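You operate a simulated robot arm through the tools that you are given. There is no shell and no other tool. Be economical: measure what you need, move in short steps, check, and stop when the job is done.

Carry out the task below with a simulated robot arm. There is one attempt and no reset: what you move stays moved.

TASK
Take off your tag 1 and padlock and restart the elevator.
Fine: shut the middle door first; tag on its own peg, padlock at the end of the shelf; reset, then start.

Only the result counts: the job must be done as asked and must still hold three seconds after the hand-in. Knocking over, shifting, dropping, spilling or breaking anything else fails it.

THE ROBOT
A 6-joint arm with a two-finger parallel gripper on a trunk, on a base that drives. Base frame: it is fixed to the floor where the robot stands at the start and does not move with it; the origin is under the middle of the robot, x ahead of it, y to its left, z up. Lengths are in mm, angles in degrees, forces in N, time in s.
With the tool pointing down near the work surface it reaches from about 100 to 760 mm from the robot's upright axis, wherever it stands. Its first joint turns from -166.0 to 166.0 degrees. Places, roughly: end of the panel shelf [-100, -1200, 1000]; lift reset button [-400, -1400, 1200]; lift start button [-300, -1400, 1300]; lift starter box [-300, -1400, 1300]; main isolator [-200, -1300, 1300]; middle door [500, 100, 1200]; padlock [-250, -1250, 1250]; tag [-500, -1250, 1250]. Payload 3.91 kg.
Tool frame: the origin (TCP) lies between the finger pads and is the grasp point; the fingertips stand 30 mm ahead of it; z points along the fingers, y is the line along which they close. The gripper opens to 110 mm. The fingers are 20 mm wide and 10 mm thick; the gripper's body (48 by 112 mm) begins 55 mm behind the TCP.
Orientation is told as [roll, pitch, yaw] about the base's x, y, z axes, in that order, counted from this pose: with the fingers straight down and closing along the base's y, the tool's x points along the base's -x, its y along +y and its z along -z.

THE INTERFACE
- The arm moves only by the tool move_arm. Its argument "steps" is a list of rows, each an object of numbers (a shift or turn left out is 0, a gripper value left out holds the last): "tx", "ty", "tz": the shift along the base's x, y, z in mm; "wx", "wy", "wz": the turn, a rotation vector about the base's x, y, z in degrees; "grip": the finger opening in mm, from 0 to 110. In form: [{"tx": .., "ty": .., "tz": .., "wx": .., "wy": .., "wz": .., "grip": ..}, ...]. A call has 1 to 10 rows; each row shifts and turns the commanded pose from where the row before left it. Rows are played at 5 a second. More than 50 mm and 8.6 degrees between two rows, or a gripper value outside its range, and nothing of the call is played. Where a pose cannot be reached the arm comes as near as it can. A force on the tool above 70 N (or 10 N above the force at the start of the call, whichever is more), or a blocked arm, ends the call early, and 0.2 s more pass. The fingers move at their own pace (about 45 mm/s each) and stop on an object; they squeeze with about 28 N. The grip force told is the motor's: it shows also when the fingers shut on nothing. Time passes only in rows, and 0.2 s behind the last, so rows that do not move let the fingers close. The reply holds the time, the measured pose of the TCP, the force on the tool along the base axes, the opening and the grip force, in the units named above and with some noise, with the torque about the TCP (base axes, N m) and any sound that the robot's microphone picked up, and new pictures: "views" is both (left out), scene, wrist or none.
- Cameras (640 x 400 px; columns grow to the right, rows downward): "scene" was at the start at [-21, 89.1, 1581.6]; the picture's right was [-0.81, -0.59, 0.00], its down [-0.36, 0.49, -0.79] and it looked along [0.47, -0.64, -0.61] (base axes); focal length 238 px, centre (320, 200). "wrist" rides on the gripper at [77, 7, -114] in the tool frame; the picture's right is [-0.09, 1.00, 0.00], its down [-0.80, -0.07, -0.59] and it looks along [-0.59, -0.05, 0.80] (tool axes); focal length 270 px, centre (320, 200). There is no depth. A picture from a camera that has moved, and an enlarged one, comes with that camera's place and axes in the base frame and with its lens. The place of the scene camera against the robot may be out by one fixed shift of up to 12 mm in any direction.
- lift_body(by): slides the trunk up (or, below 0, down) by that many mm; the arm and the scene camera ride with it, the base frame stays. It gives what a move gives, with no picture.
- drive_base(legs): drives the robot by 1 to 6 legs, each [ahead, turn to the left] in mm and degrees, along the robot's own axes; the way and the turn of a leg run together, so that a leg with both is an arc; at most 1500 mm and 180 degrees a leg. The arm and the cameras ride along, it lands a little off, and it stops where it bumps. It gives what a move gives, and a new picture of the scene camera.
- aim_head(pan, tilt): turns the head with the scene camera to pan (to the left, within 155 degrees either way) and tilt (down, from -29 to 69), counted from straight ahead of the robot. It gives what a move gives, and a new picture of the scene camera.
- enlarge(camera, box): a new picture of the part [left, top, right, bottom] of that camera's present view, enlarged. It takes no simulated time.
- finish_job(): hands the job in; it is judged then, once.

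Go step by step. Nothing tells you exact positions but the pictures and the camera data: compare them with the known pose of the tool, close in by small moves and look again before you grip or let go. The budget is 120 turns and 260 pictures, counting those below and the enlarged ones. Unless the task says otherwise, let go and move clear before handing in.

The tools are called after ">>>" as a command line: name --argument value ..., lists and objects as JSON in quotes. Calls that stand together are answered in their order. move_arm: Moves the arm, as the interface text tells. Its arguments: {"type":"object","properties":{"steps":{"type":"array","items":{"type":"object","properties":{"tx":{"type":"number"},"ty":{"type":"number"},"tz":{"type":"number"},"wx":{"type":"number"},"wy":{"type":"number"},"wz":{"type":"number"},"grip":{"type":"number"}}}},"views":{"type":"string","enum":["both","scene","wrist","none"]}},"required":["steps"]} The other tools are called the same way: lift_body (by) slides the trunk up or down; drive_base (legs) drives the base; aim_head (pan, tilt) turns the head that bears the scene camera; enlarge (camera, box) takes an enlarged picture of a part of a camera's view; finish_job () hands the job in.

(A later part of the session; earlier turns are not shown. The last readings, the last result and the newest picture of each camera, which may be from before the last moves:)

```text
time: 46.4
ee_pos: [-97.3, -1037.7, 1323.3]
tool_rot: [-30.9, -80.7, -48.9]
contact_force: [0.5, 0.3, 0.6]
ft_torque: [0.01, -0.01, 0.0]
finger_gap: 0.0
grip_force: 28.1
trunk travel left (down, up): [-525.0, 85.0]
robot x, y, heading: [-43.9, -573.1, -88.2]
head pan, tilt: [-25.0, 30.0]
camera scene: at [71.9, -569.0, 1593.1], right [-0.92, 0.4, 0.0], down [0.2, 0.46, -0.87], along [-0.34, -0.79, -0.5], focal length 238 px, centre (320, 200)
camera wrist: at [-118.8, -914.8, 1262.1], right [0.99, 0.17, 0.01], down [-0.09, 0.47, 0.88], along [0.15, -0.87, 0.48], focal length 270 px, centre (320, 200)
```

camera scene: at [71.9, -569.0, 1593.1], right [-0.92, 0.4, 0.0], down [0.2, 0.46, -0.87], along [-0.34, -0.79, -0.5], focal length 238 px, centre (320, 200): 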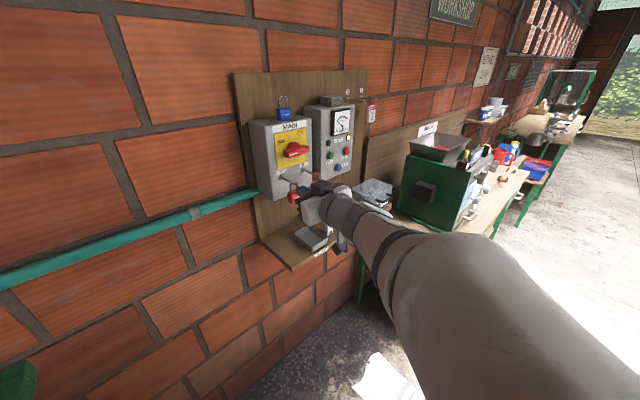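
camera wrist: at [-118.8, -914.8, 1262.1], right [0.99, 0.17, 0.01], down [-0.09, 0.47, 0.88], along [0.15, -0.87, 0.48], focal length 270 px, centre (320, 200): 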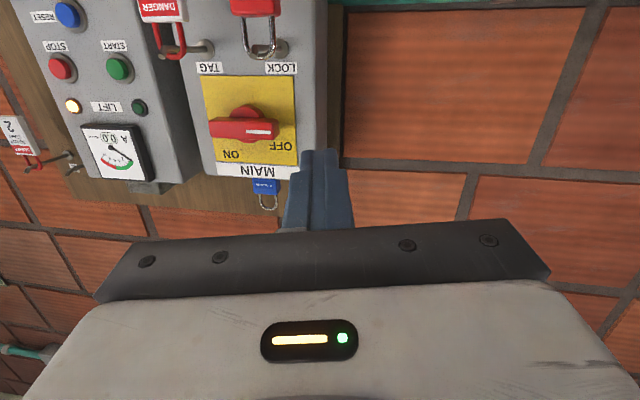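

The gripper now points at the panel. I straighten it and drop to peg height for a closer look.

>>> move_arm --steps '[{"wz": -5, "wx": -4, "tz": -25, "tx": -10}, {"wz": -5, "wx": -4, "tz": -25, "tx": -10}, {"wy": -4.3, "tz": -25, "tx": -10}, {"tz": -20, "tx": -10}]'

>>> enlarge --camera "wrist" --box '[100, 0, 420, 220]'

>>> enlarge --camera "scene" --box '[220, 60, 420, 280]'

```text
time: 47.4
ee_pos: [-150.2, -1067.4, 1251.5]
tool_rot: [-89.5, -88.8, -0.8]
contact_force: [0.2, -0.3, 0.8]
ft_torque: [0.01, 0.02, 0.01]
finger_gap: 0.0
grip_force: 27.6
out of reach, approached as far as the arm can: row 2, 3, 4
trunk travel left (down, up): [-525.0, 85.0]
robot x, y, heading: [-42.8, -574.3, -88.5]
head pan, tilt: [-25.0, 30.0]
camera scene: at [71.7, -569.8, 1593.1], right [-0.92, 0.4, 0.0], down [0.2, 0.46, -0.87], along [-0.34, -0.79, -0.5], focal length 238 px, centre (320, 200)
camera wrist: at [-144.0, -952.6, 1174.4], right [1.0, 0.0, 0.07], down [-0.05, 0.59, 0.8], along [-0.04, -0.8, 0.59], focal length 270 px, centre (320, 200)
```

scene: 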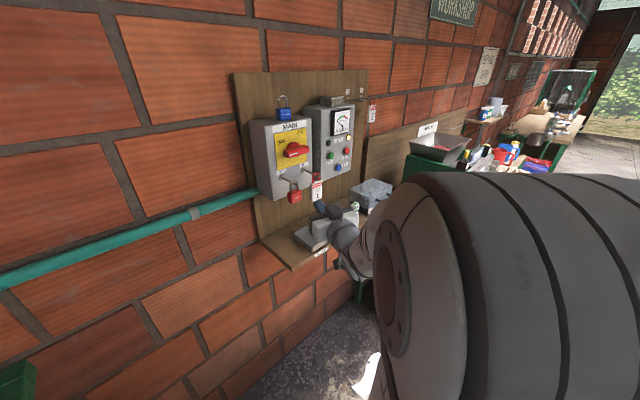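
wrist: 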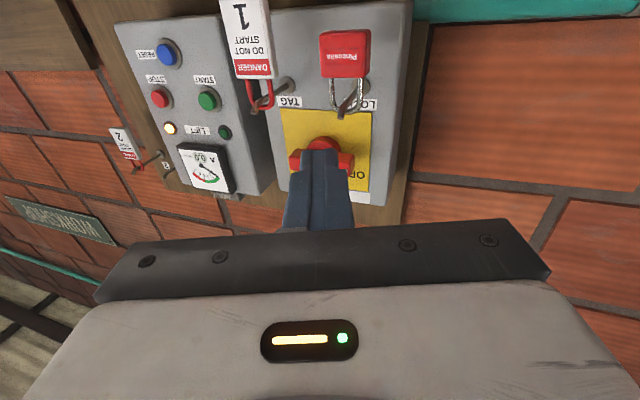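

```text
1.82 times, centred on (260, 110) of wrist
camera zoom: at [-144.0, -952.6, 1174.4], right [1.0, 0.0, 0.07], down [-0.05, 0.59, 0.8], along [-0.04, -0.8, 0.59], focal length 491 px, centre (429, 364)
```

zoom: 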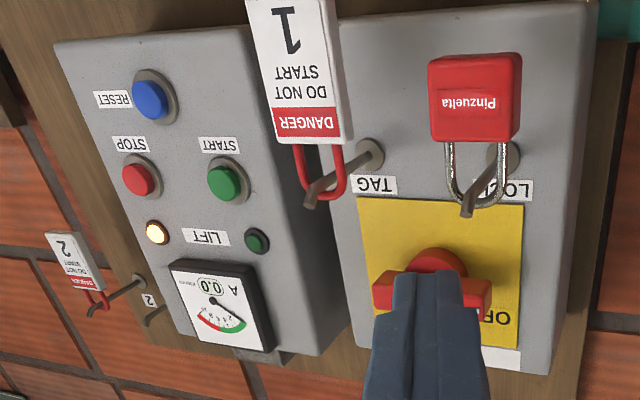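

```text
1.82 times, centred on (320, 170) of scene
camera zoom: at [71.7, -569.8, 1593.1], right [-0.92, 0.4, 0.0], down [0.2, 0.46, -0.87], along [-0.34, -0.79, -0.5], focal length 434 px, centre (320, 254)
```

zoom: 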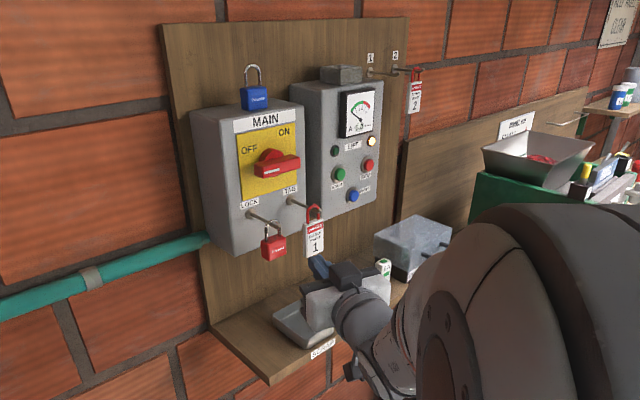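

The pegs show the panel is yawed about 18° from my frame. I turn the gripper to face it squarely and go in front of tag 1, opened.

>>> move_arm --steps '[{"wz": 4.5, "tx": -25, "ty": -10, "tz": -14, "grip": 75}, {"wz": 4.5, "tx": -25, "ty": -15, "tz": -14}, {"wz": 4.5, "tx": -25, "ty": -15, "tz": -14}, {"wz": 4.5, "tx": -26, "ty": -15, "tz": -14}]'

>>> enlarge --camera "scene" --box '[220, 60, 420, 280]'

```text
time: 48.4
ee_pos: [-253.9, -1122.7, 1195.5]
tool_rot: [-92.4, -88.8, 20.3]
contact_force: [0.1, 0.8, 0.4]
ft_torque: [-0.02, 0.01, 0.0]
finger_gap: 75.1
grip_force: 0.0
trunk travel left (down, up): [-525.0, 85.0]
robot x, y, heading: [-44.8, -573.4, -88.3]
head pan, tilt: [-25.0, 30.0]
camera scene: at [71.0, -570.0, 1593.2], right [-0.92, 0.4, 0.0], down [0.2, 0.46, -0.87], along [-0.34, -0.79, -0.5], focal length 238 px, centre (320, 200)
camera wrist: at [-284.0, -1012.6, 1118.2], right [0.95, 0.31, 0.07], down [-0.24, 0.55, 0.8], along [0.21, -0.78, 0.59], focal length 270 px, centre (320, 200)
```

scene: 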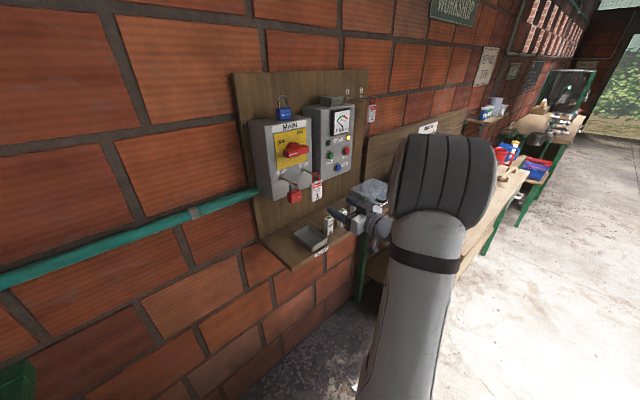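
wrist: 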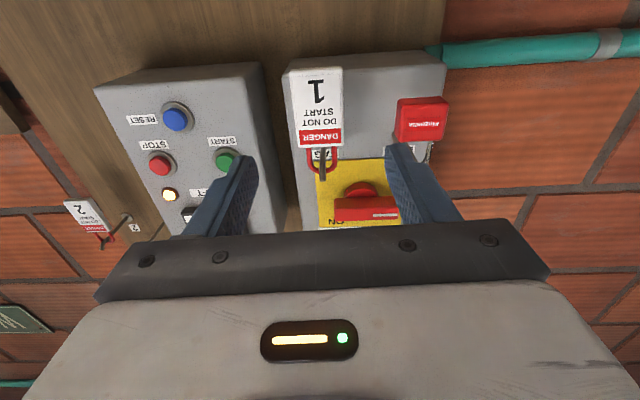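

```text
1.82 times, centred on (320, 170) of scene
camera zoom: at [71.0, -570.0, 1593.2], right [-0.92, 0.4, 0.0], down [0.2, 0.46, -0.87], along [-0.34, -0.79, -0.5], focal length 434 px, centre (320, 254)
```

zoom: 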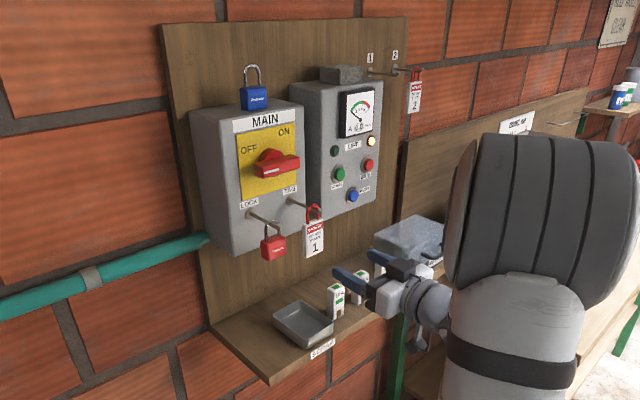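

The gripper axis lines up with tag 1. I move in along the panel normal.

>>> move_arm --steps '[{"tx": 10, "ty": -31}, {"tx": 10, "ty": -31}, {"tx": 10, "ty": -31}, {"tx": 8, "ty": -25}]'

>>> enlarge --camera "scene" --box '[230, 90, 390, 270]'

```text
time: 49.4
ee_pos: [-214.4, -1240.4, 1197.4]
tool_rot: [-92.4, -88.9, 20.4]
contact_force: [-0.3, 0.4, 0.4]
ft_torque: [-0.02, 0.01, 0.04]
finger_gap: 75.0
grip_force: 0.1
trunk travel left (down, up): [-525.0, 85.0]
robot x, y, heading: [-42.3, -570.9, -88.6]
head pan, tilt: [-25.0, 30.0]
camera scene: at [72.0, -569.9, 1593.1], right [-0.92, 0.4, 0.0], down [0.2, 0.46, -0.87], along [-0.34, -0.79, -0.5], focal length 238 px, centre (320, 200)
camera wrist: at [-244.4, -1130.1, 1120.3], right [0.95, 0.31, 0.07], down [-0.23, 0.55, 0.8], along [0.21, -0.78, 0.59], focal length 270 px, centre (320, 200)
```

scene: 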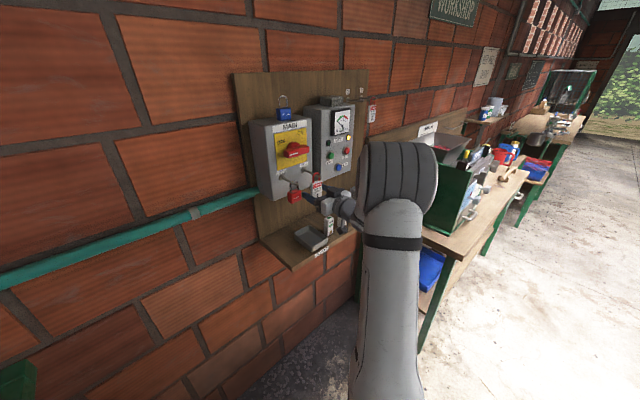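
wrist: 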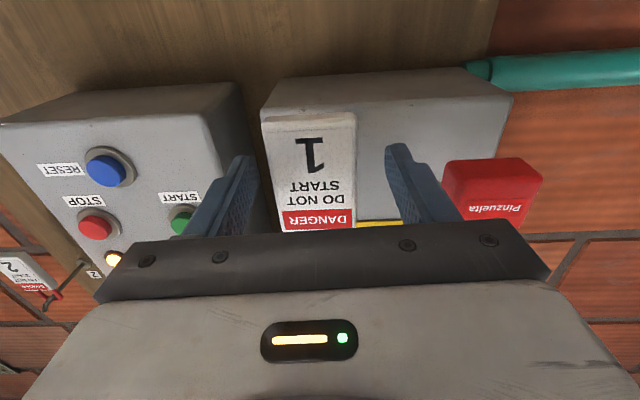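

```text
2.22 times, centred on (310, 180) of scene
camera zoom: at [72.0, -569.9, 1593.1], right [-0.92, 0.4, 0.0], down [0.2, 0.46, -0.87], along [-0.34, -0.79, -0.5], focal length 530 px, centre (342, 244)
```

zoom: 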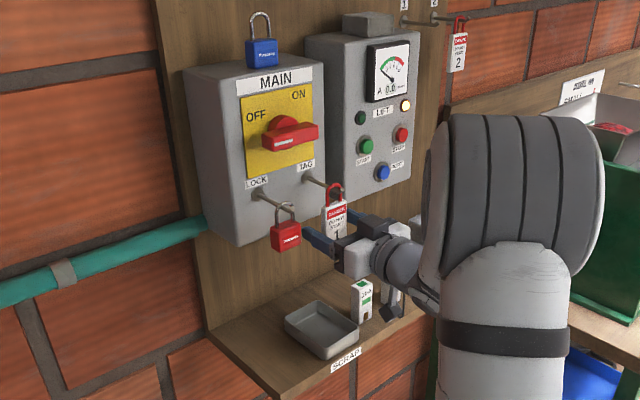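

Tag 1 is between the fingers. I centre by 5 mm and close on it. (The tray on the shelf is labelled SCRAP, so the padlock must not go in there.)

>>> move_arm --steps '[{"tx": -5, "ty": -1.5}, {"grip": 60}, {"grip": 50}, {"grip": 40}, {"grip": 30}, {}]' --views "wrist"

>>> enlarge --camera "scene" --box '[270, 130, 350, 220]'

```text
time: 50.8
ee_pos: [-219.5, -1241.9, 1198.0]
tool_rot: [-93.0, -88.8, 20.8]
contact_force: [-0.8, -1.0, 0.7]
ft_torque: [0.0, 0.0, 0.0]
finger_gap: 44.8
grip_force: 28.2
trunk travel left (down, up): [-525.0, 85.0]
robot x, y, heading: [-46.2, -571.3, -88.3]
head pan, tilt: [-25.0, 30.0]
camera wrist: at [-249.1, -1131.1, 1120.2], right [0.95, 0.31, 0.07], down [-0.23, 0.55, 0.8], along [0.21, -0.78, 0.59], focal length 270 px, centre (320, 200)
```

wrist: 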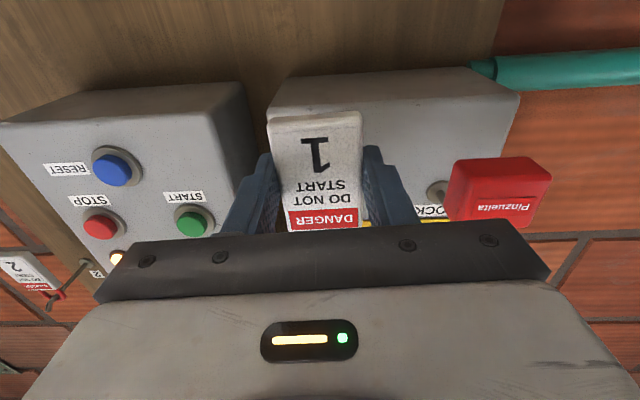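

```text
4.44 times, centred on (310, 175) of scene
camera zoom: at [72.0, -569.4, 1593.1], right [-0.92, 0.4, 0.0], down [0.2, 0.46, -0.87], along [-0.34, -0.79, -0.5], focal length 1060 px, centre (364, 311)
```

zoom: 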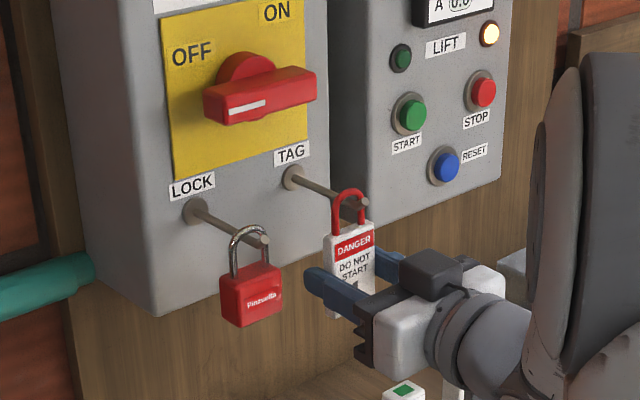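

Tag gripped (44.8 mm). I lift it a little and draw it off the peg along the normal.

>>> move_arm --steps '[{"tz": 5}, {"tz": 5}, {"tx": -3.1, "ty": 9.5, "tz": 1}, {"tx": -6.2, "ty": 19, "tz": 2}, {"tx": -9.3, "ty": 28.5, "tz": 3}, {"tx": -9.3, "ty": 28.5}]' --views "wrist"

>>> enlarge --camera "scene" --box '[270, 130, 350, 220]'

```text
time: 52.2
ee_pos: [-246.8, -1156.3, 1213.6]
tool_rot: [-95.3, -88.8, 23.1]
contact_force: [-0.3, 0.7, -1.0]
ft_torque: [0.0, 0.0, -0.04]
finger_gap: 45.0
grip_force: 28.0
trunk travel left (down, up): [-525.0, 85.0]
robot x, y, heading: [-44.9, -572.1, -88.3]
head pan, tilt: [-25.0, 30.0]
camera wrist: at [-277.2, -1045.8, 1136.4], right [0.95, 0.31, 0.07], down [-0.23, 0.55, 0.8], along [0.21, -0.78, 0.59], focal length 270 px, centre (320, 200)
```

wrist: 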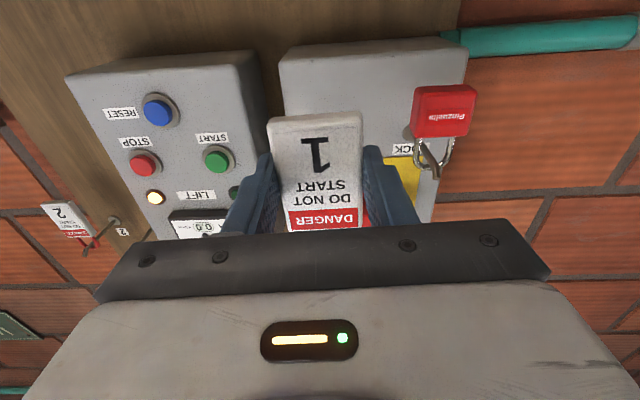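

```text
4.44 times, centred on (310, 175) of scene
camera zoom: at [71.9, -568.8, 1593.1], right [-0.92, 0.4, 0.0], down [0.2, 0.46, -0.87], along [-0.34, -0.79, -0.5], focal length 1060 px, centre (364, 311)
```

zoom: 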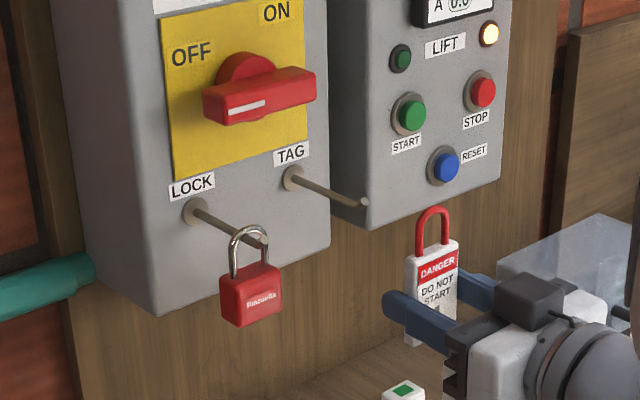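

Tag 1 is free. I raise it and swing right toward its peg, then view the pegs.

>>> move_arm --steps '[{"tx": -30, "ty": 8, "tz": 28}, {"tx": -30, "ty": 8, "tz": 28}, {"tx": -30, "ty": 8, "tz": 28}, {"tx": -30, "ty": 8, "tz": 28}, {"tx": -30, "ty": 8, "tz": 28}, {"tx": -30, "ty": 8, "tz": 28}]'

>>> enlarge --camera "scene" --box '[310, 60, 410, 150]'

```text
time: 53.6
ee_pos: [-428.7, -1107.4, 1381.5]
tool_rot: [-93.6, -88.7, 21.4]
contact_force: [-0.2, 0.6, 0.6]
ft_torque: [0.03, 0.01, 0.02]
finger_gap: 44.9
grip_force: 27.8
trunk travel left (down, up): [-525.0, 85.0]
robot x, y, heading: [-47.6, -570.2, -88.3]
head pan, tilt: [-25.0, 30.0]
camera scene: at [71.4, -569.0, 1593.1], right [-0.92, 0.4, 0.0], down [0.2, 0.46, -0.87], along [-0.34, -0.79, -0.5], focal length 238 px, centre (320, 200)
camera wrist: at [-457.2, -996.2, 1303.5], right [0.95, 0.31, 0.07], down [-0.23, 0.55, 0.8], along [0.21, -0.78, 0.59], focal length 270 px, centre (320, 200)
```

scene: 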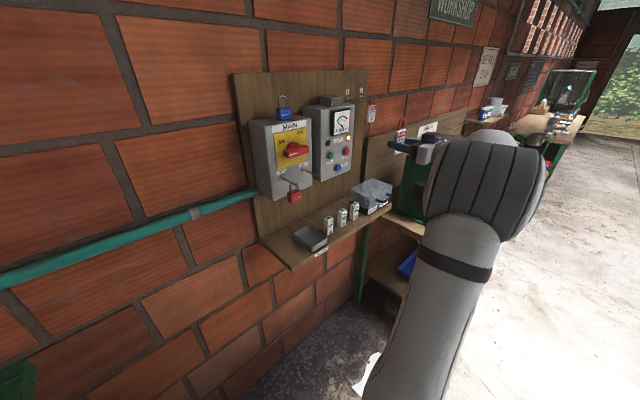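
wrist: 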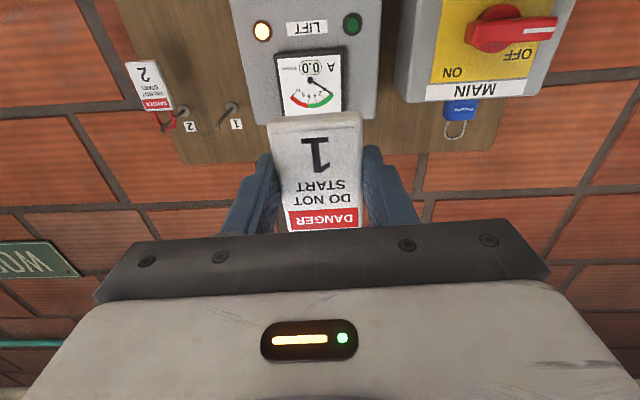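

```text
4.44 times, centred on (360, 105) of scene
camera zoom: at [71.4, -569.0, 1593.1], right [-0.92, 0.4, 0.0], down [0.2, 0.46, -0.87], along [-0.34, -0.79, -0.5], focal length 1060 px, centre (142, 622)
```

zoom: 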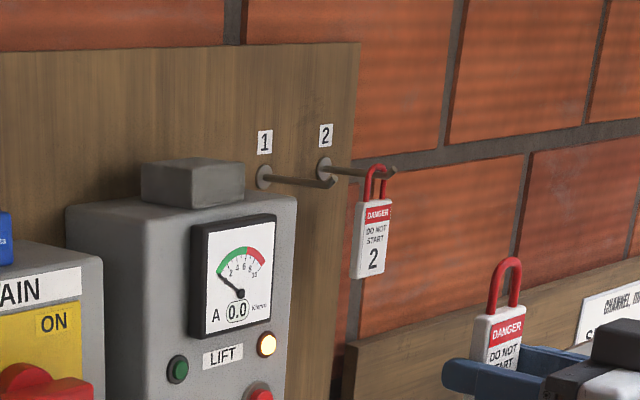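

>>> enlarge --camera "wrist" --box '[110, 50, 300, 170]'

```text
3.33 times, centred on (205, 110) of wrist
camera zoom: at [-457.2, -996.2, 1303.5], right [0.95, 0.31, 0.07], down [-0.23, 0.55, 0.8], along [0.21, -0.78, 0.59], focal length 901 px, centre (703, 500)
```

zoom: 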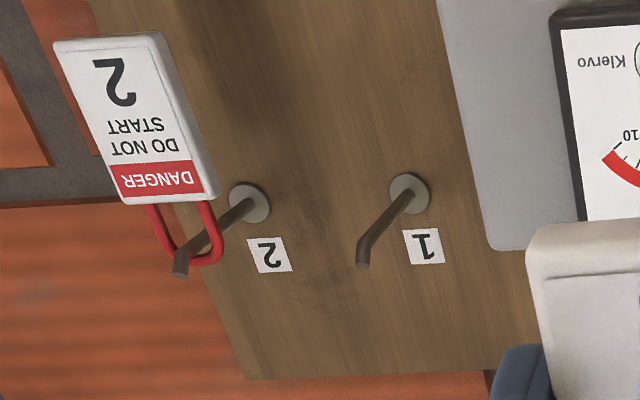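

Peg 1 runs from about (-468, -1531, 1451) to a bent-up tip at (-494, -1450, 1457). It is far, so I pull the arm in a bit and drive the base forward.

>>> move_arm --steps '[{"tz": 20, "ty": 30, "tx": -10}, {"ty": 30, "tx": -20}]' --views "none"

>>> drive_base --legs '[[190, 0]]'

>>> enlarge --camera "wrist" --box '[110, 30, 410, 230]'

```text
time: 54.2
ee_pos: [-457.8, -1045.3, 1400.9]
tool_rot: [-93.3, -88.8, 21.3]
contact_force: [-0.3, -0.4, 0.1]
ft_torque: [0.02, 0.0, 0.03]
finger_gap: 45.0
grip_force: 28.5
trunk travel left (down, up): [-525.0, 85.0]
robot x, y, heading: [-49.5, -572.5, -88.5]
head pan, tilt: [-25.0, 30.0]
```

```text
time: 55.7
ee_pos: [-453.8, -1234.3, 1400.1]
tool_rot: [-91.0, -88.7, 18.6]
contact_force: [-0.2, -0.6, 0.2]
ft_torque: [0.01, 0.01, 0.01]
finger_gap: 45.0
grip_force: 27.6
trunk travel left (down, up): [-525.0, 85.0]
robot x, y, heading: [-39.6, -759.0, -88.5]
head pan, tilt: [-25.0, 30.0]
camera scene: at [76.9, -758.1, 1593.1], right [-0.92, 0.4, 0.0], down [0.2, 0.46, -0.87], along [-0.35, -0.79, -0.5], focal length 238 px, centre (320, 200)
```

scene: 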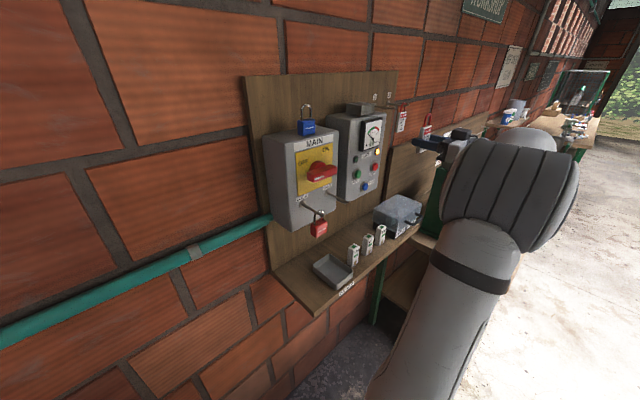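

```text
2.00 times, centred on (260, 130) of wrist
camera zoom: at [-482.9, -1123.3, 1323.5], right [0.95, 0.3, 0.07], down [-0.23, 0.55, 0.8], along [0.2, -0.78, 0.59], focal length 541 px, centre (440, 340)
```

zoom: 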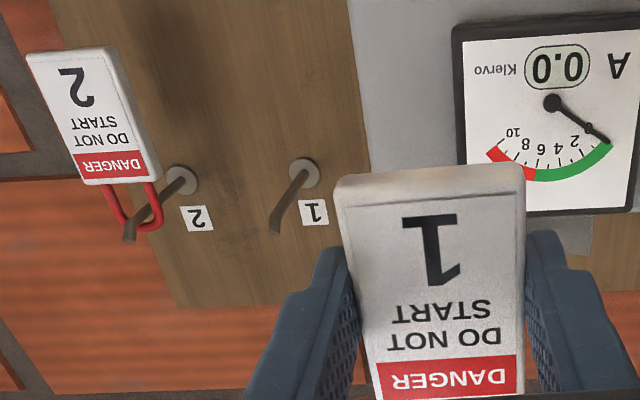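

Peg position confirmed. I bring the tag to just in front of peg 1 at threading height.

>>> move_arm --steps '[{"tx": -16.5, "ty": -38.5}, {"tx": -16.5, "ty": -38.5}, {"tx": -16.5, "ty": -38.5}, {"tx": -16.5, "ty": -38.5, "tz": 2}]'

>>> enlarge --camera "scene" --box '[350, 70, 470, 180]'

>>> enlarge --camera "wrist" --box '[110, 30, 410, 230]'

```text
time: 56.7
ee_pos: [-519.5, -1388.2, 1403.0]
tool_rot: [-92.0, -88.8, 19.5]
contact_force: [-0.5, 0.2, -0.3]
ft_torque: [0.01, 0.01, 0.02]
finger_gap: 44.9
grip_force: 28.0
trunk travel left (down, up): [-525.0, 85.0]
robot x, y, heading: [-38.8, -761.6, -88.6]
head pan, tilt: [-25.0, 30.0]
camera scene: at [76.0, -758.3, 1593.2], right [-0.92, 0.4, 0.0], down [0.2, 0.46, -0.87], along [-0.35, -0.79, -0.5], focal length 238 px, centre (320, 200)
camera wrist: at [-549.2, -1277.4, 1326.8], right [0.95, 0.3, 0.07], down [-0.23, 0.55, 0.8], along [0.2, -0.78, 0.59], focal length 270 px, centre (320, 200)
```

scene: 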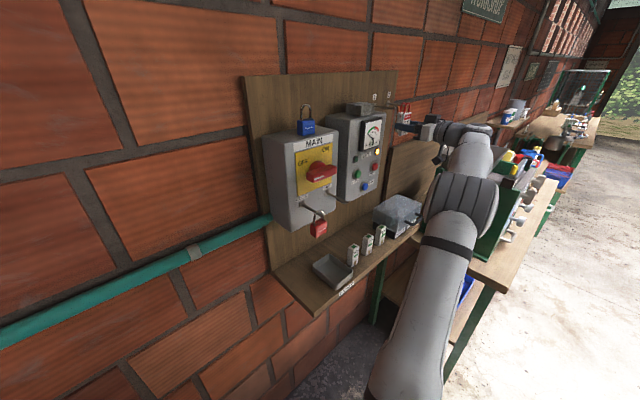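
wrist: 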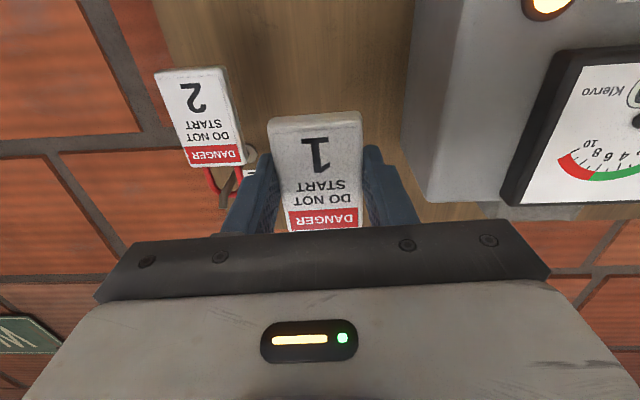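

```text
3.64 times, centred on (410, 125) of scene
camera zoom: at [76.0, -758.3, 1593.2], right [-0.92, 0.4, 0.0], down [0.2, 0.46, -0.87], along [-0.35, -0.79, -0.5], focal length 867 px, centre (-7, 473)
```

zoom: 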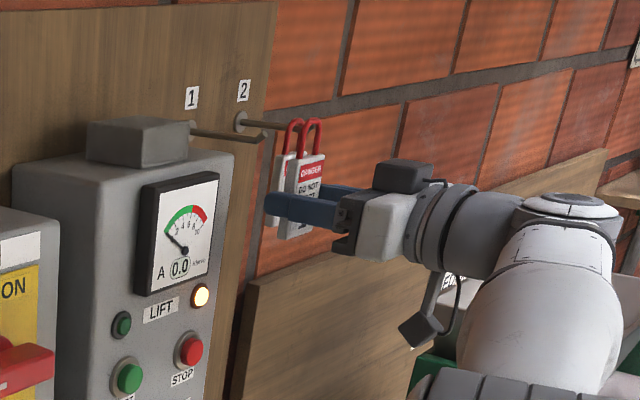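

```text
2.00 times, centred on (260, 130) of wrist
camera zoom: at [-549.2, -1277.4, 1326.8], right [0.95, 0.3, 0.07], down [-0.23, 0.55, 0.8], along [0.2, -0.78, 0.59], focal length 541 px, centre (440, 340)
```

zoom: 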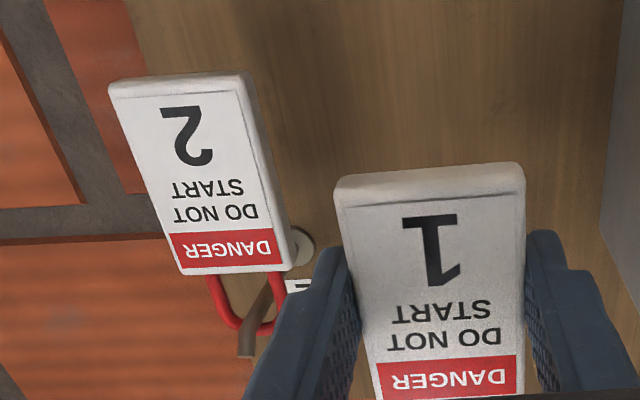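

The tag loop is about 55 mm short of the tip and nearly aligned. I correct by 3 mm and advance partway, then look again.

>>> move_arm --steps '[{"tx": 2.8, "ty": 0.9, "tz": -2}, {"tx": 4.6, "ty": -14.3}, {"tx": 4.6, "ty": -14.3}, {"tx": 3.1, "ty": -9.5}, {}]' --views "wrist"

>>> enlarge --camera "scene" --box '[370, 80, 440, 150]'

>>> enlarge --camera "wrist" --box '[180, 80, 400, 240]'

```text
time: 57.9
ee_pos: [-503.8, -1423.8, 1400.9]
tool_rot: [-93.0, -88.8, 20.7]
contact_force: [-0.9, 0.4, -0.3]
ft_torque: [0.01, 0.01, 0.01]
finger_gap: 44.6
grip_force: 28.5
trunk travel left (down, up): [-525.0, 85.0]
robot x, y, heading: [-41.5, -757.8, -88.5]
head pan, tilt: [-25.0, 30.0]
camera wrist: at [-533.1, -1313.3, 1324.0], right [0.95, 0.3, 0.07], down [-0.23, 0.55, 0.8], along [0.2, -0.78, 0.59], focal length 270 px, centre (320, 200)
```

wrist: 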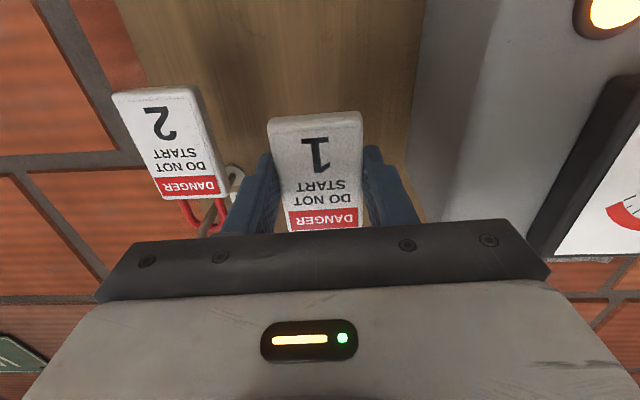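

```text
5.71 times, centred on (405, 115) of scene
camera zoom: at [76.9, -756.9, 1593.1], right [-0.92, 0.4, 0.0], down [0.2, 0.46, -0.87], along [-0.35, -0.79, -0.5], focal length 1363 px, centre (-166, 686)
```

zoom: 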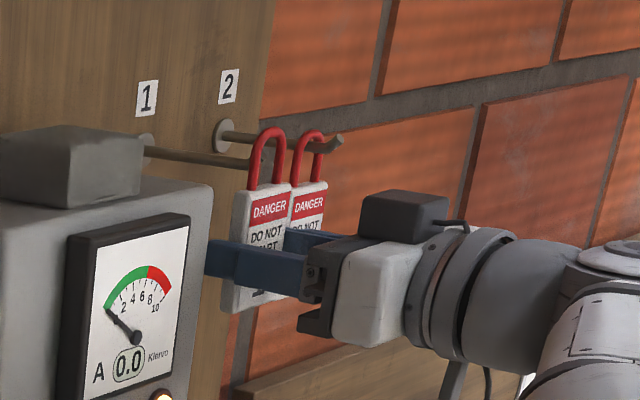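

```text
2.50 times, centred on (290, 160) of wrist
camera zoom: at [-533.1, -1313.3, 1324.0], right [0.95, 0.3, 0.07], down [-0.23, 0.55, 0.8], along [0.2, -0.78, 0.59], focal length 676 px, centre (395, 300)
```

zoom: 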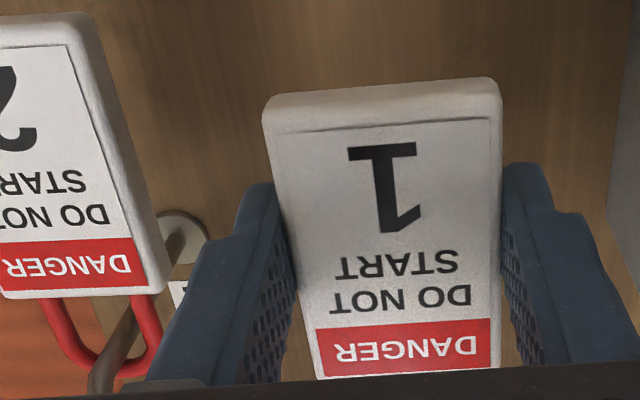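

>>> enlarge --camera "scene" --box '[390, 88, 420, 112]'

```text
16.00 times, centred on (405, 100) of scene
camera zoom: at [76.9, -756.9, 1593.1], right [-0.92, 0.4, 0.0], down [0.2, 0.46, -0.87], along [-0.35, -0.79, -0.5], focal length 3815 px, centre (-1040, 1800)
```

zoom: 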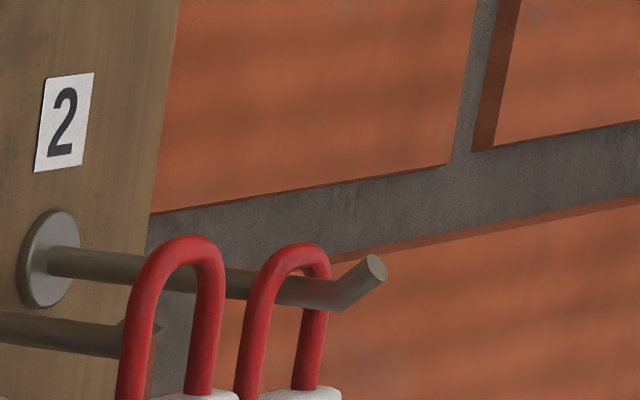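

The peg tip is just at the loop's left leg in this view. I advance 5 mm and re-inspect.

>>> move_arm --steps '[{"tx": 1.5, "ty": -4.8}, {}]' --views "none"

>>> enlarge --camera "scene" --box '[385, 88, 415, 112]'

```text
time: 58.5
ee_pos: [-502.4, -1429.7, 1400.0]
tool_rot: [-92.8, -88.8, 20.4]
contact_force: [0.1, -0.8, -0.8]
ft_torque: [0.02, -0.02, 0.01]
finger_gap: 44.8
grip_force: 28.1
trunk travel left (down, up): [-525.0, 85.0]
robot x, y, heading: [-39.9, -758.0, -88.7]
head pan, tilt: [-25.0, 30.0]
```

```text
16.00 times, centred on (400, 100) of scene
camera zoom: at [76.9, -756.9, 1593.1], right [-0.92, 0.4, 0.0], down [0.2, 0.46, -0.87], along [-0.35, -0.79, -0.5], focal length 3815 px, centre (-960, 1800)
```

zoom: 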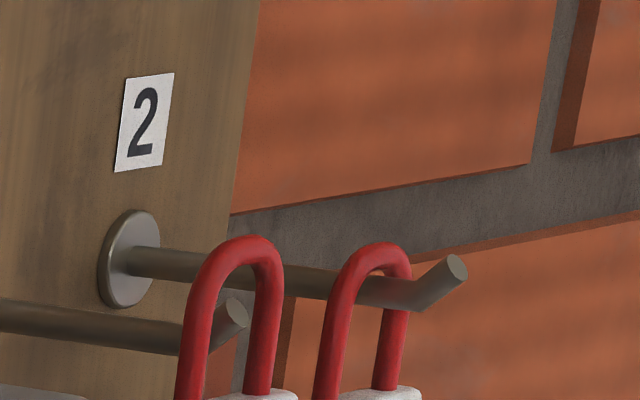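

The tip now shows inside the loop opening. I advance another 6 mm.

>>> move_arm --steps '[{"tx": 1.9, "ty": -5.7}, {}]' --views "none"

>>> enlarge --camera "scene" --box '[385, 88, 415, 112]'

```text
time: 59.1
ee_pos: [-500.7, -1435.1, 1401.4]
tool_rot: [-92.6, -88.9, 20.3]
contact_force: [0.1, 0.5, -0.6]
ft_torque: [-0.02, 0.0, 0.01]
finger_gap: 45.0
grip_force: 28.0
trunk travel left (down, up): [-525.0, 85.0]
robot x, y, heading: [-40.7, -759.2, -88.6]
head pan, tilt: [-25.0, 30.0]
```

```text
16.00 times, centred on (400, 100) of scene
camera zoom: at [76.9, -756.9, 1593.1], right [-0.92, 0.4, 0.0], down [0.2, 0.46, -0.87], along [-0.35, -0.79, -0.5], focal length 3815 px, centre (-960, 1800)
```

zoom: 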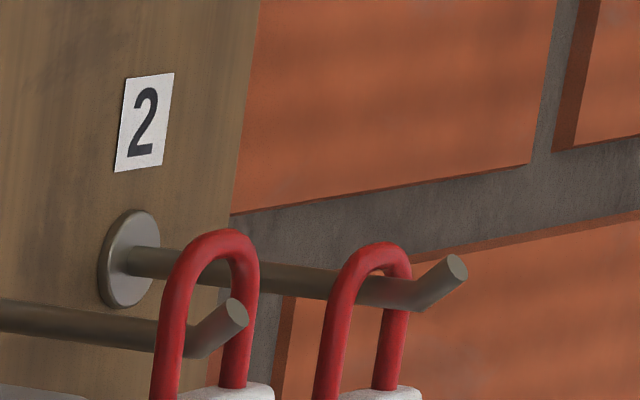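

The peg is threaded through the loop. I go 18 mm deeper and lower the tag onto the peg.

>>> move_arm --steps '[{"tx": 2.8, "ty": -8.5}, {"tx": 2.8, "ty": -8.5}, {"tz": -4}, {"tz": -3}, {}]' --views "none"

>>> enlarge --camera "scene" --box '[380, 88, 415, 116]'

```text
time: 60.3
ee_pos: [-494.5, -1451.2, 1394.1]
tool_rot: [-93.1, -88.8, 20.7]
contact_force: [-0.3, -0.2, -0.4]
ft_torque: [-0.02, 0.01, -0.02]
finger_gap: 44.9
grip_force: 28.4
trunk travel left (down, up): [-525.0, 85.0]
robot x, y, heading: [-43.6, -758.5, -88.5]
head pan, tilt: [-25.0, 30.0]
```

```text
14.29 times, centred on (398, 102) of scene
camera zoom: at [76.9, -757.0, 1593.1], right [-0.92, 0.4, 0.0], down [0.2, 0.46, -0.87], along [-0.35, -0.79, -0.5], focal length 3406 px, centre (-787, 1600)
```

zoom: 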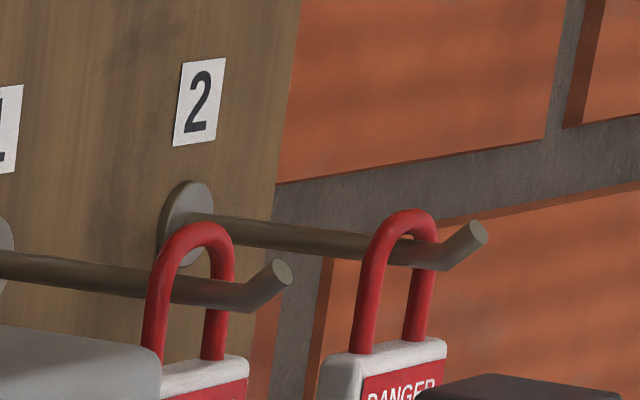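

>>> move_arm --steps '[{"tz": -3}, {"tz": -2}, {}]' --views "none"

>>> enlarge --camera "scene" --box '[380, 88, 415, 116]'

```text
time: 61.1
ee_pos: [-496.1, -1451.4, 1389.9]
tool_rot: [-93.5, -88.8, 21.2]
contact_force: [0.8, -0.3, 0.1]
ft_torque: [0.02, 0.02, -0.01]
finger_gap: 45.1
grip_force: 28.1
trunk travel left (down, up): [-525.0, 85.0]
robot x, y, heading: [-41.7, -759.1, -88.5]
head pan, tilt: [-25.0, 30.0]
```

```text
14.29 times, centred on (398, 102) of scene
camera zoom: at [76.9, -757.0, 1593.1], right [-0.92, 0.4, 0.0], down [0.2, 0.46, -0.87], along [-0.35, -0.79, -0.5], focal length 3406 px, centre (-787, 1600)
```

zoom: 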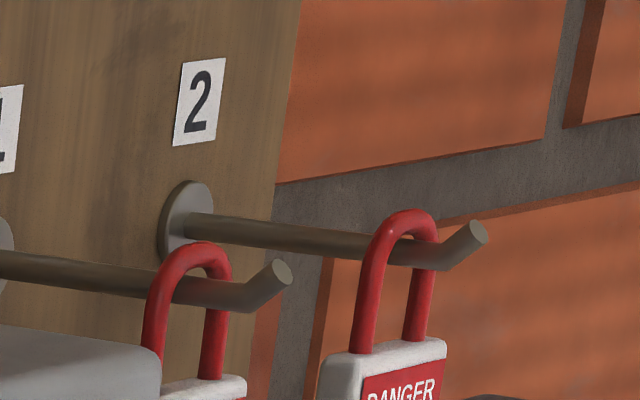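

Now it sits like tag 2. I open the fingers slowly and back out along the normal.

>>> move_arm --steps '[{"tz": -1}, {"grip": 50}, {"grip": 58}, {"grip": 66}, {"grip": 70}, {}]' --views "wrist"

>>> enlarge --camera "scene" --box '[370, 88, 425, 132]'

```text
time: 62.5
ee_pos: [-495.8, -1451.4, 1387.1]
tool_rot: [-92.9, -88.8, 20.6]
contact_force: [-0.7, -0.1, -0.7]
ft_torque: [0.02, 0.0, 0.01]
finger_gap: 69.8
grip_force: 0.1
trunk travel left (down, up): [-525.0, 85.0]
robot x, y, heading: [-38.7, -759.1, -88.8]
head pan, tilt: [-25.0, 30.0]
camera wrist: at [-525.0, -1340.9, 1311.2], right [0.95, 0.3, 0.07], down [-0.23, 0.55, 0.8], along [0.2, -0.78, 0.59], focal length 270 px, centre (320, 200)
```

wrist: 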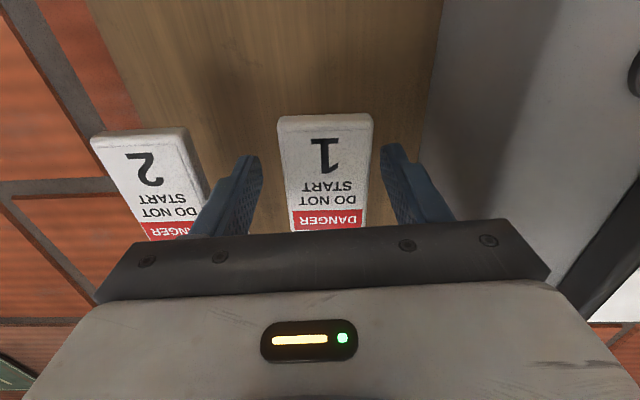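

```text
9.09 times, centred on (398, 110) of scene
camera zoom: at [76.9, -757.0, 1593.1], right [-0.92, 0.4, 0.0], down [0.2, 0.46, -0.87], along [-0.35, -0.79, -0.5], focal length 2168 px, centre (-384, 1018)
```

zoom: 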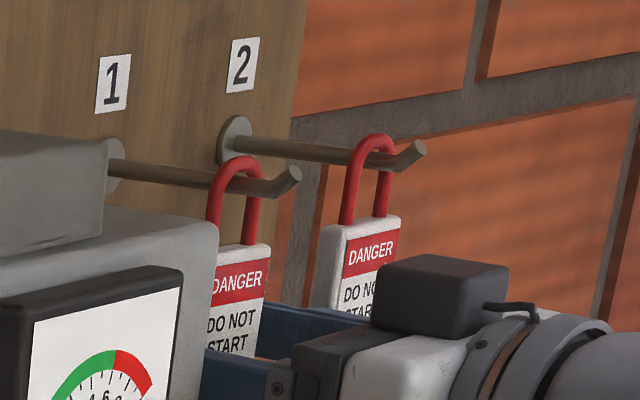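

Tag 1 hangs on peg 1. I back out straight.

>>> move_arm --steps '[{"tx": -6, "ty": 19}, {"tx": -9.3, "ty": 28.5}, {"tx": -12, "ty": 38}, {"tx": -6, "ty": 38}, {"ty": 45}, {"tx": 20, "ty": 40}]' --views "wrist"

>>> enlarge --camera "scene" --box '[370, 80, 440, 136]'

```text
time: 63.9
ee_pos: [-507.1, -1240.5, 1389.3]
tool_rot: [-95.4, -88.7, 22.9]
contact_force: [0.3, 0.8, 0.7]
ft_torque: [0.0, -0.02, -0.01]
finger_gap: 69.8
grip_force: 0.0
trunk travel left (down, up): [-525.0, 85.0]
robot x, y, heading: [-36.6, -756.8, -88.6]
head pan, tilt: [-25.0, 30.0]
camera wrist: at [-536.9, -1130.5, 1311.8], right [0.95, 0.3, 0.07], down [-0.23, 0.55, 0.8], along [0.21, -0.78, 0.59], focal length 270 px, centre (320, 200)
```

wrist: 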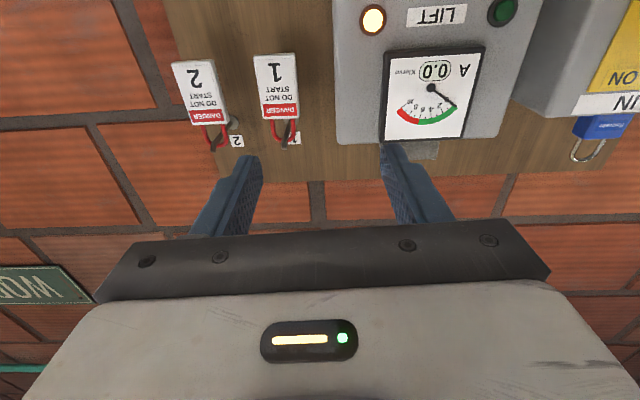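

```text
7.14 times, centred on (405, 108) of scene
camera zoom: at [77.7, -755.8, 1593.0], right [-0.92, 0.4, 0.0], down [0.2, 0.46, -0.87], along [-0.35, -0.79, -0.5], focal length 1703 px, centre (-287, 857)
```

zoom: 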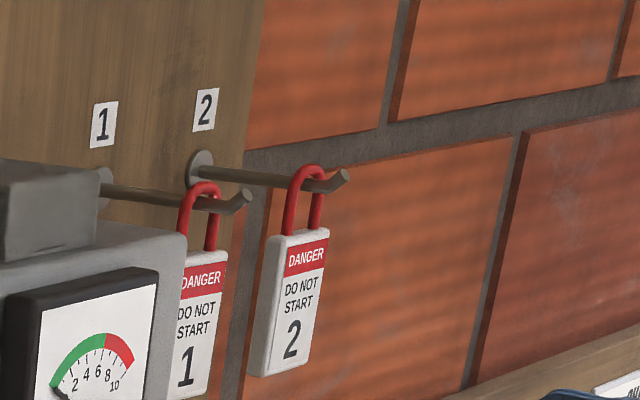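

Tag 1 is on its own peg. Next, I back the base again and bring the gripper in front of the padlock.

>>> drive_base --legs '[[-190, 0]]'

>>> move_arm --steps '[{"tx": 38.5, "ty": -7, "tz": -19.5}, {"tx": 38.5, "ty": -7, "tz": -19.5}, {"tx": 38.5, "ty": -7, "tz": -19.5}, {"tx": 38.5, "ty": -7, "tz": -19.5}, {"tx": 38.5, "ty": -7, "tz": -19.5}, {"tx": 38.5, "ty": -7, "tz": -19.5}, {"tx": 38.5, "ty": -7, "tz": -19.5}, {"tx": 38.5, "ty": -7, "tz": -19.5}, {"tx": 33, "ty": -7, "tz": -19.5}]'

```text
time: 65.4
ee_pos: [-512.4, -1052.7, 1387.8]
tool_rot: [-95.3, -88.8, 23.0]
contact_force: [-0.5, 0.0, 0.4]
ft_torque: [0.0, -0.02, -0.02]
finger_gap: 70.3
grip_force: 0.0
trunk travel left (down, up): [-525.0, 85.0]
robot x, y, heading: [-44.8, -572.4, -88.4]
head pan, tilt: [-25.0, 30.0]
camera scene: at [72.2, -567.0, 1593.1], right [-0.92, 0.4, 0.0], down [0.2, 0.46, -0.87], along [-0.35, -0.79, -0.5], focal length 238 px, centre (320, 200)
```

scene: 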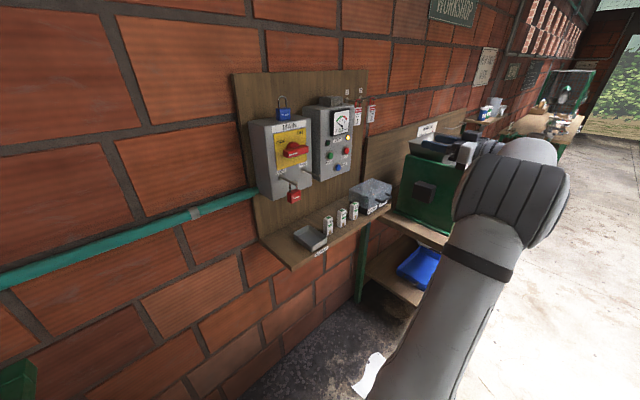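

```text
time: 67.4
ee_pos: [-173.8, -1118.7, 1210.8]
tool_rot: [-91.5, -88.8, 19.0]
contact_force: [0.3, 0.4, 0.1]
ft_torque: [-0.02, -0.02, 0.0]
finger_gap: 70.2
grip_force: 0.1
trunk travel left (down, up): [-525.0, 85.0]
robot x, y, heading: [-42.9, -573.4, -88.5]
head pan, tilt: [-25.0, 30.0]
camera scene: at [72.6, -568.7, 1593.1], right [-0.92, 0.4, 0.0], down [0.2, 0.46, -0.87], along [-0.35, -0.79, -0.5], focal length 238 px, centre (320, 200)
camera wrist: at [-202.6, -1007.1, 1134.4], right [0.95, 0.3, 0.07], down [-0.23, 0.55, 0.8], along [0.2, -0.78, 0.59], focal length 270 px, centre (320, 200)
```

scene: 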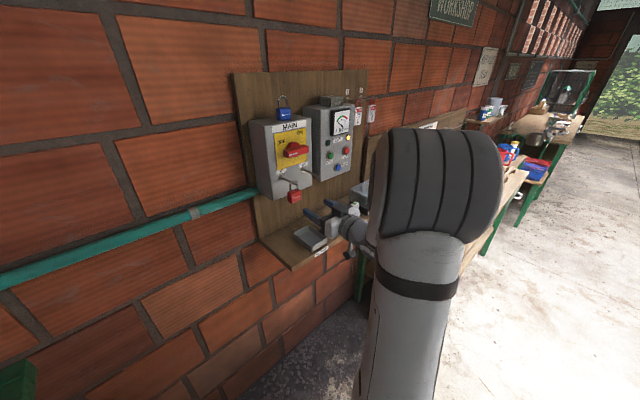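
wrist: 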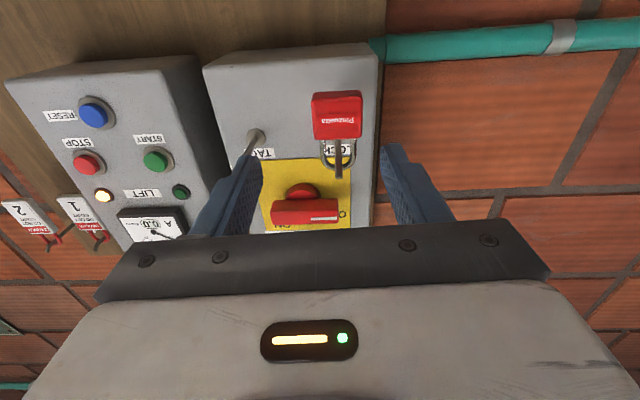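

The padlock is 15 mm left of the gripper axis. I correct and move in around it.

>>> move_arm --steps '[{"tx": 14, "ty": 4.6, "tz": 3}, {"tx": 9.3, "ty": -28.5}, {"tx": 9.3, "ty": -28.5}, {"tx": 9.3, "ty": -28.5}, {"tx": 4.6, "ty": -14.2}]' --views "wrist"

>>> enlarge --camera "scene" --box '[265, 140, 345, 220]'

```text
time: 68.6
ee_pos: [-127.1, -1213.2, 1216.0]
tool_rot: [-93.0, -88.8, 20.6]
contact_force: [0.4, 0.1, -0.2]
ft_torque: [0.03, -0.03, 0.01]
finger_gap: 70.1
grip_force: 0.0
trunk travel left (down, up): [-525.0, 85.0]
robot x, y, heading: [-47.0, -571.8, -88.4]
head pan, tilt: [-25.0, 30.0]
camera wrist: at [-156.5, -1101.7, 1138.5], right [0.95, 0.3, 0.07], down [-0.23, 0.55, 0.8], along [0.2, -0.78, 0.59], focal length 270 px, centre (320, 200)
```

wrist: 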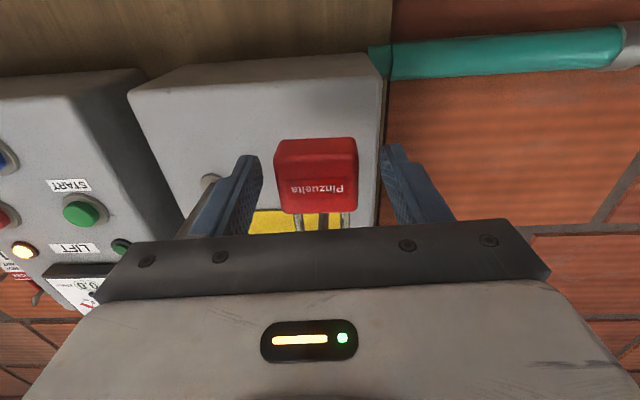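

```text
5.00 times, centred on (305, 180) of scene
camera zoom: at [72.2, -568.6, 1593.1], right [-0.92, 0.4, 0.0], down [0.2, 0.46, -0.87], along [-0.35, -0.79, -0.5], focal length 1192 px, centre (395, 300)
```

zoom: 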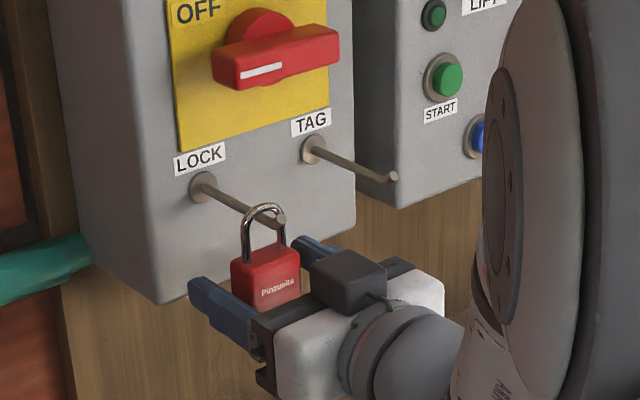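

>>> move_arm --steps '[{"grip": 60}, {"grip": 50}, {"grip": 40}, {"grip": 30}, {}]' --views "wrist"

>>> enlarge --camera "scene" --box '[280, 165, 320, 205]'

```text
time: 69.8
ee_pos: [-127.3, -1211.4, 1216.3]
tool_rot: [-93.5, -88.8, 21.1]
contact_force: [-1.9, 0.5, 0.8]
ft_torque: [0.02, -0.06, -0.02]
finger_gap: 42.0
grip_force: 28.3
trunk travel left (down, up): [-525.0, 85.0]
robot x, y, heading: [-43.8, -568.4, -88.6]
head pan, tilt: [-25.0, 30.0]
camera wrist: at [-156.6, -1101.3, 1138.7], right [0.95, 0.3, 0.07], down [-0.23, 0.55, 0.8], along [0.2, -0.78, 0.59], focal length 270 px, centre (320, 200)
```

wrist: 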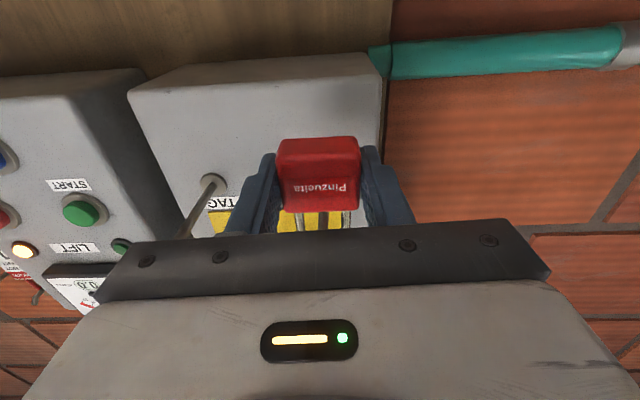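

```text
10.00 times, centred on (300, 185) of scene
camera zoom: at [72.1, -568.4, 1593.1], right [-0.92, 0.4, 0.0], down [0.2, 0.46, -0.87], along [-0.35, -0.79, -0.5], focal length 2384 px, centre (520, 350)
```

zoom: 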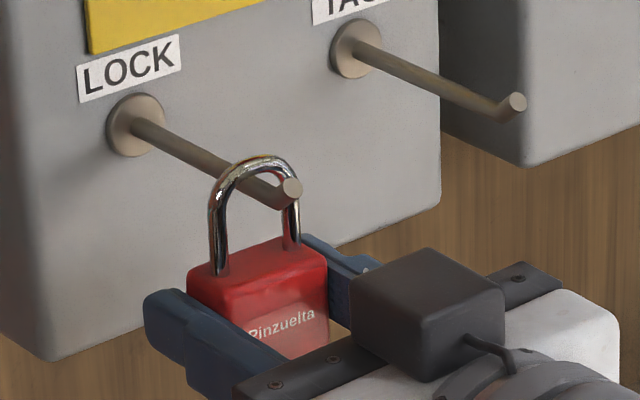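

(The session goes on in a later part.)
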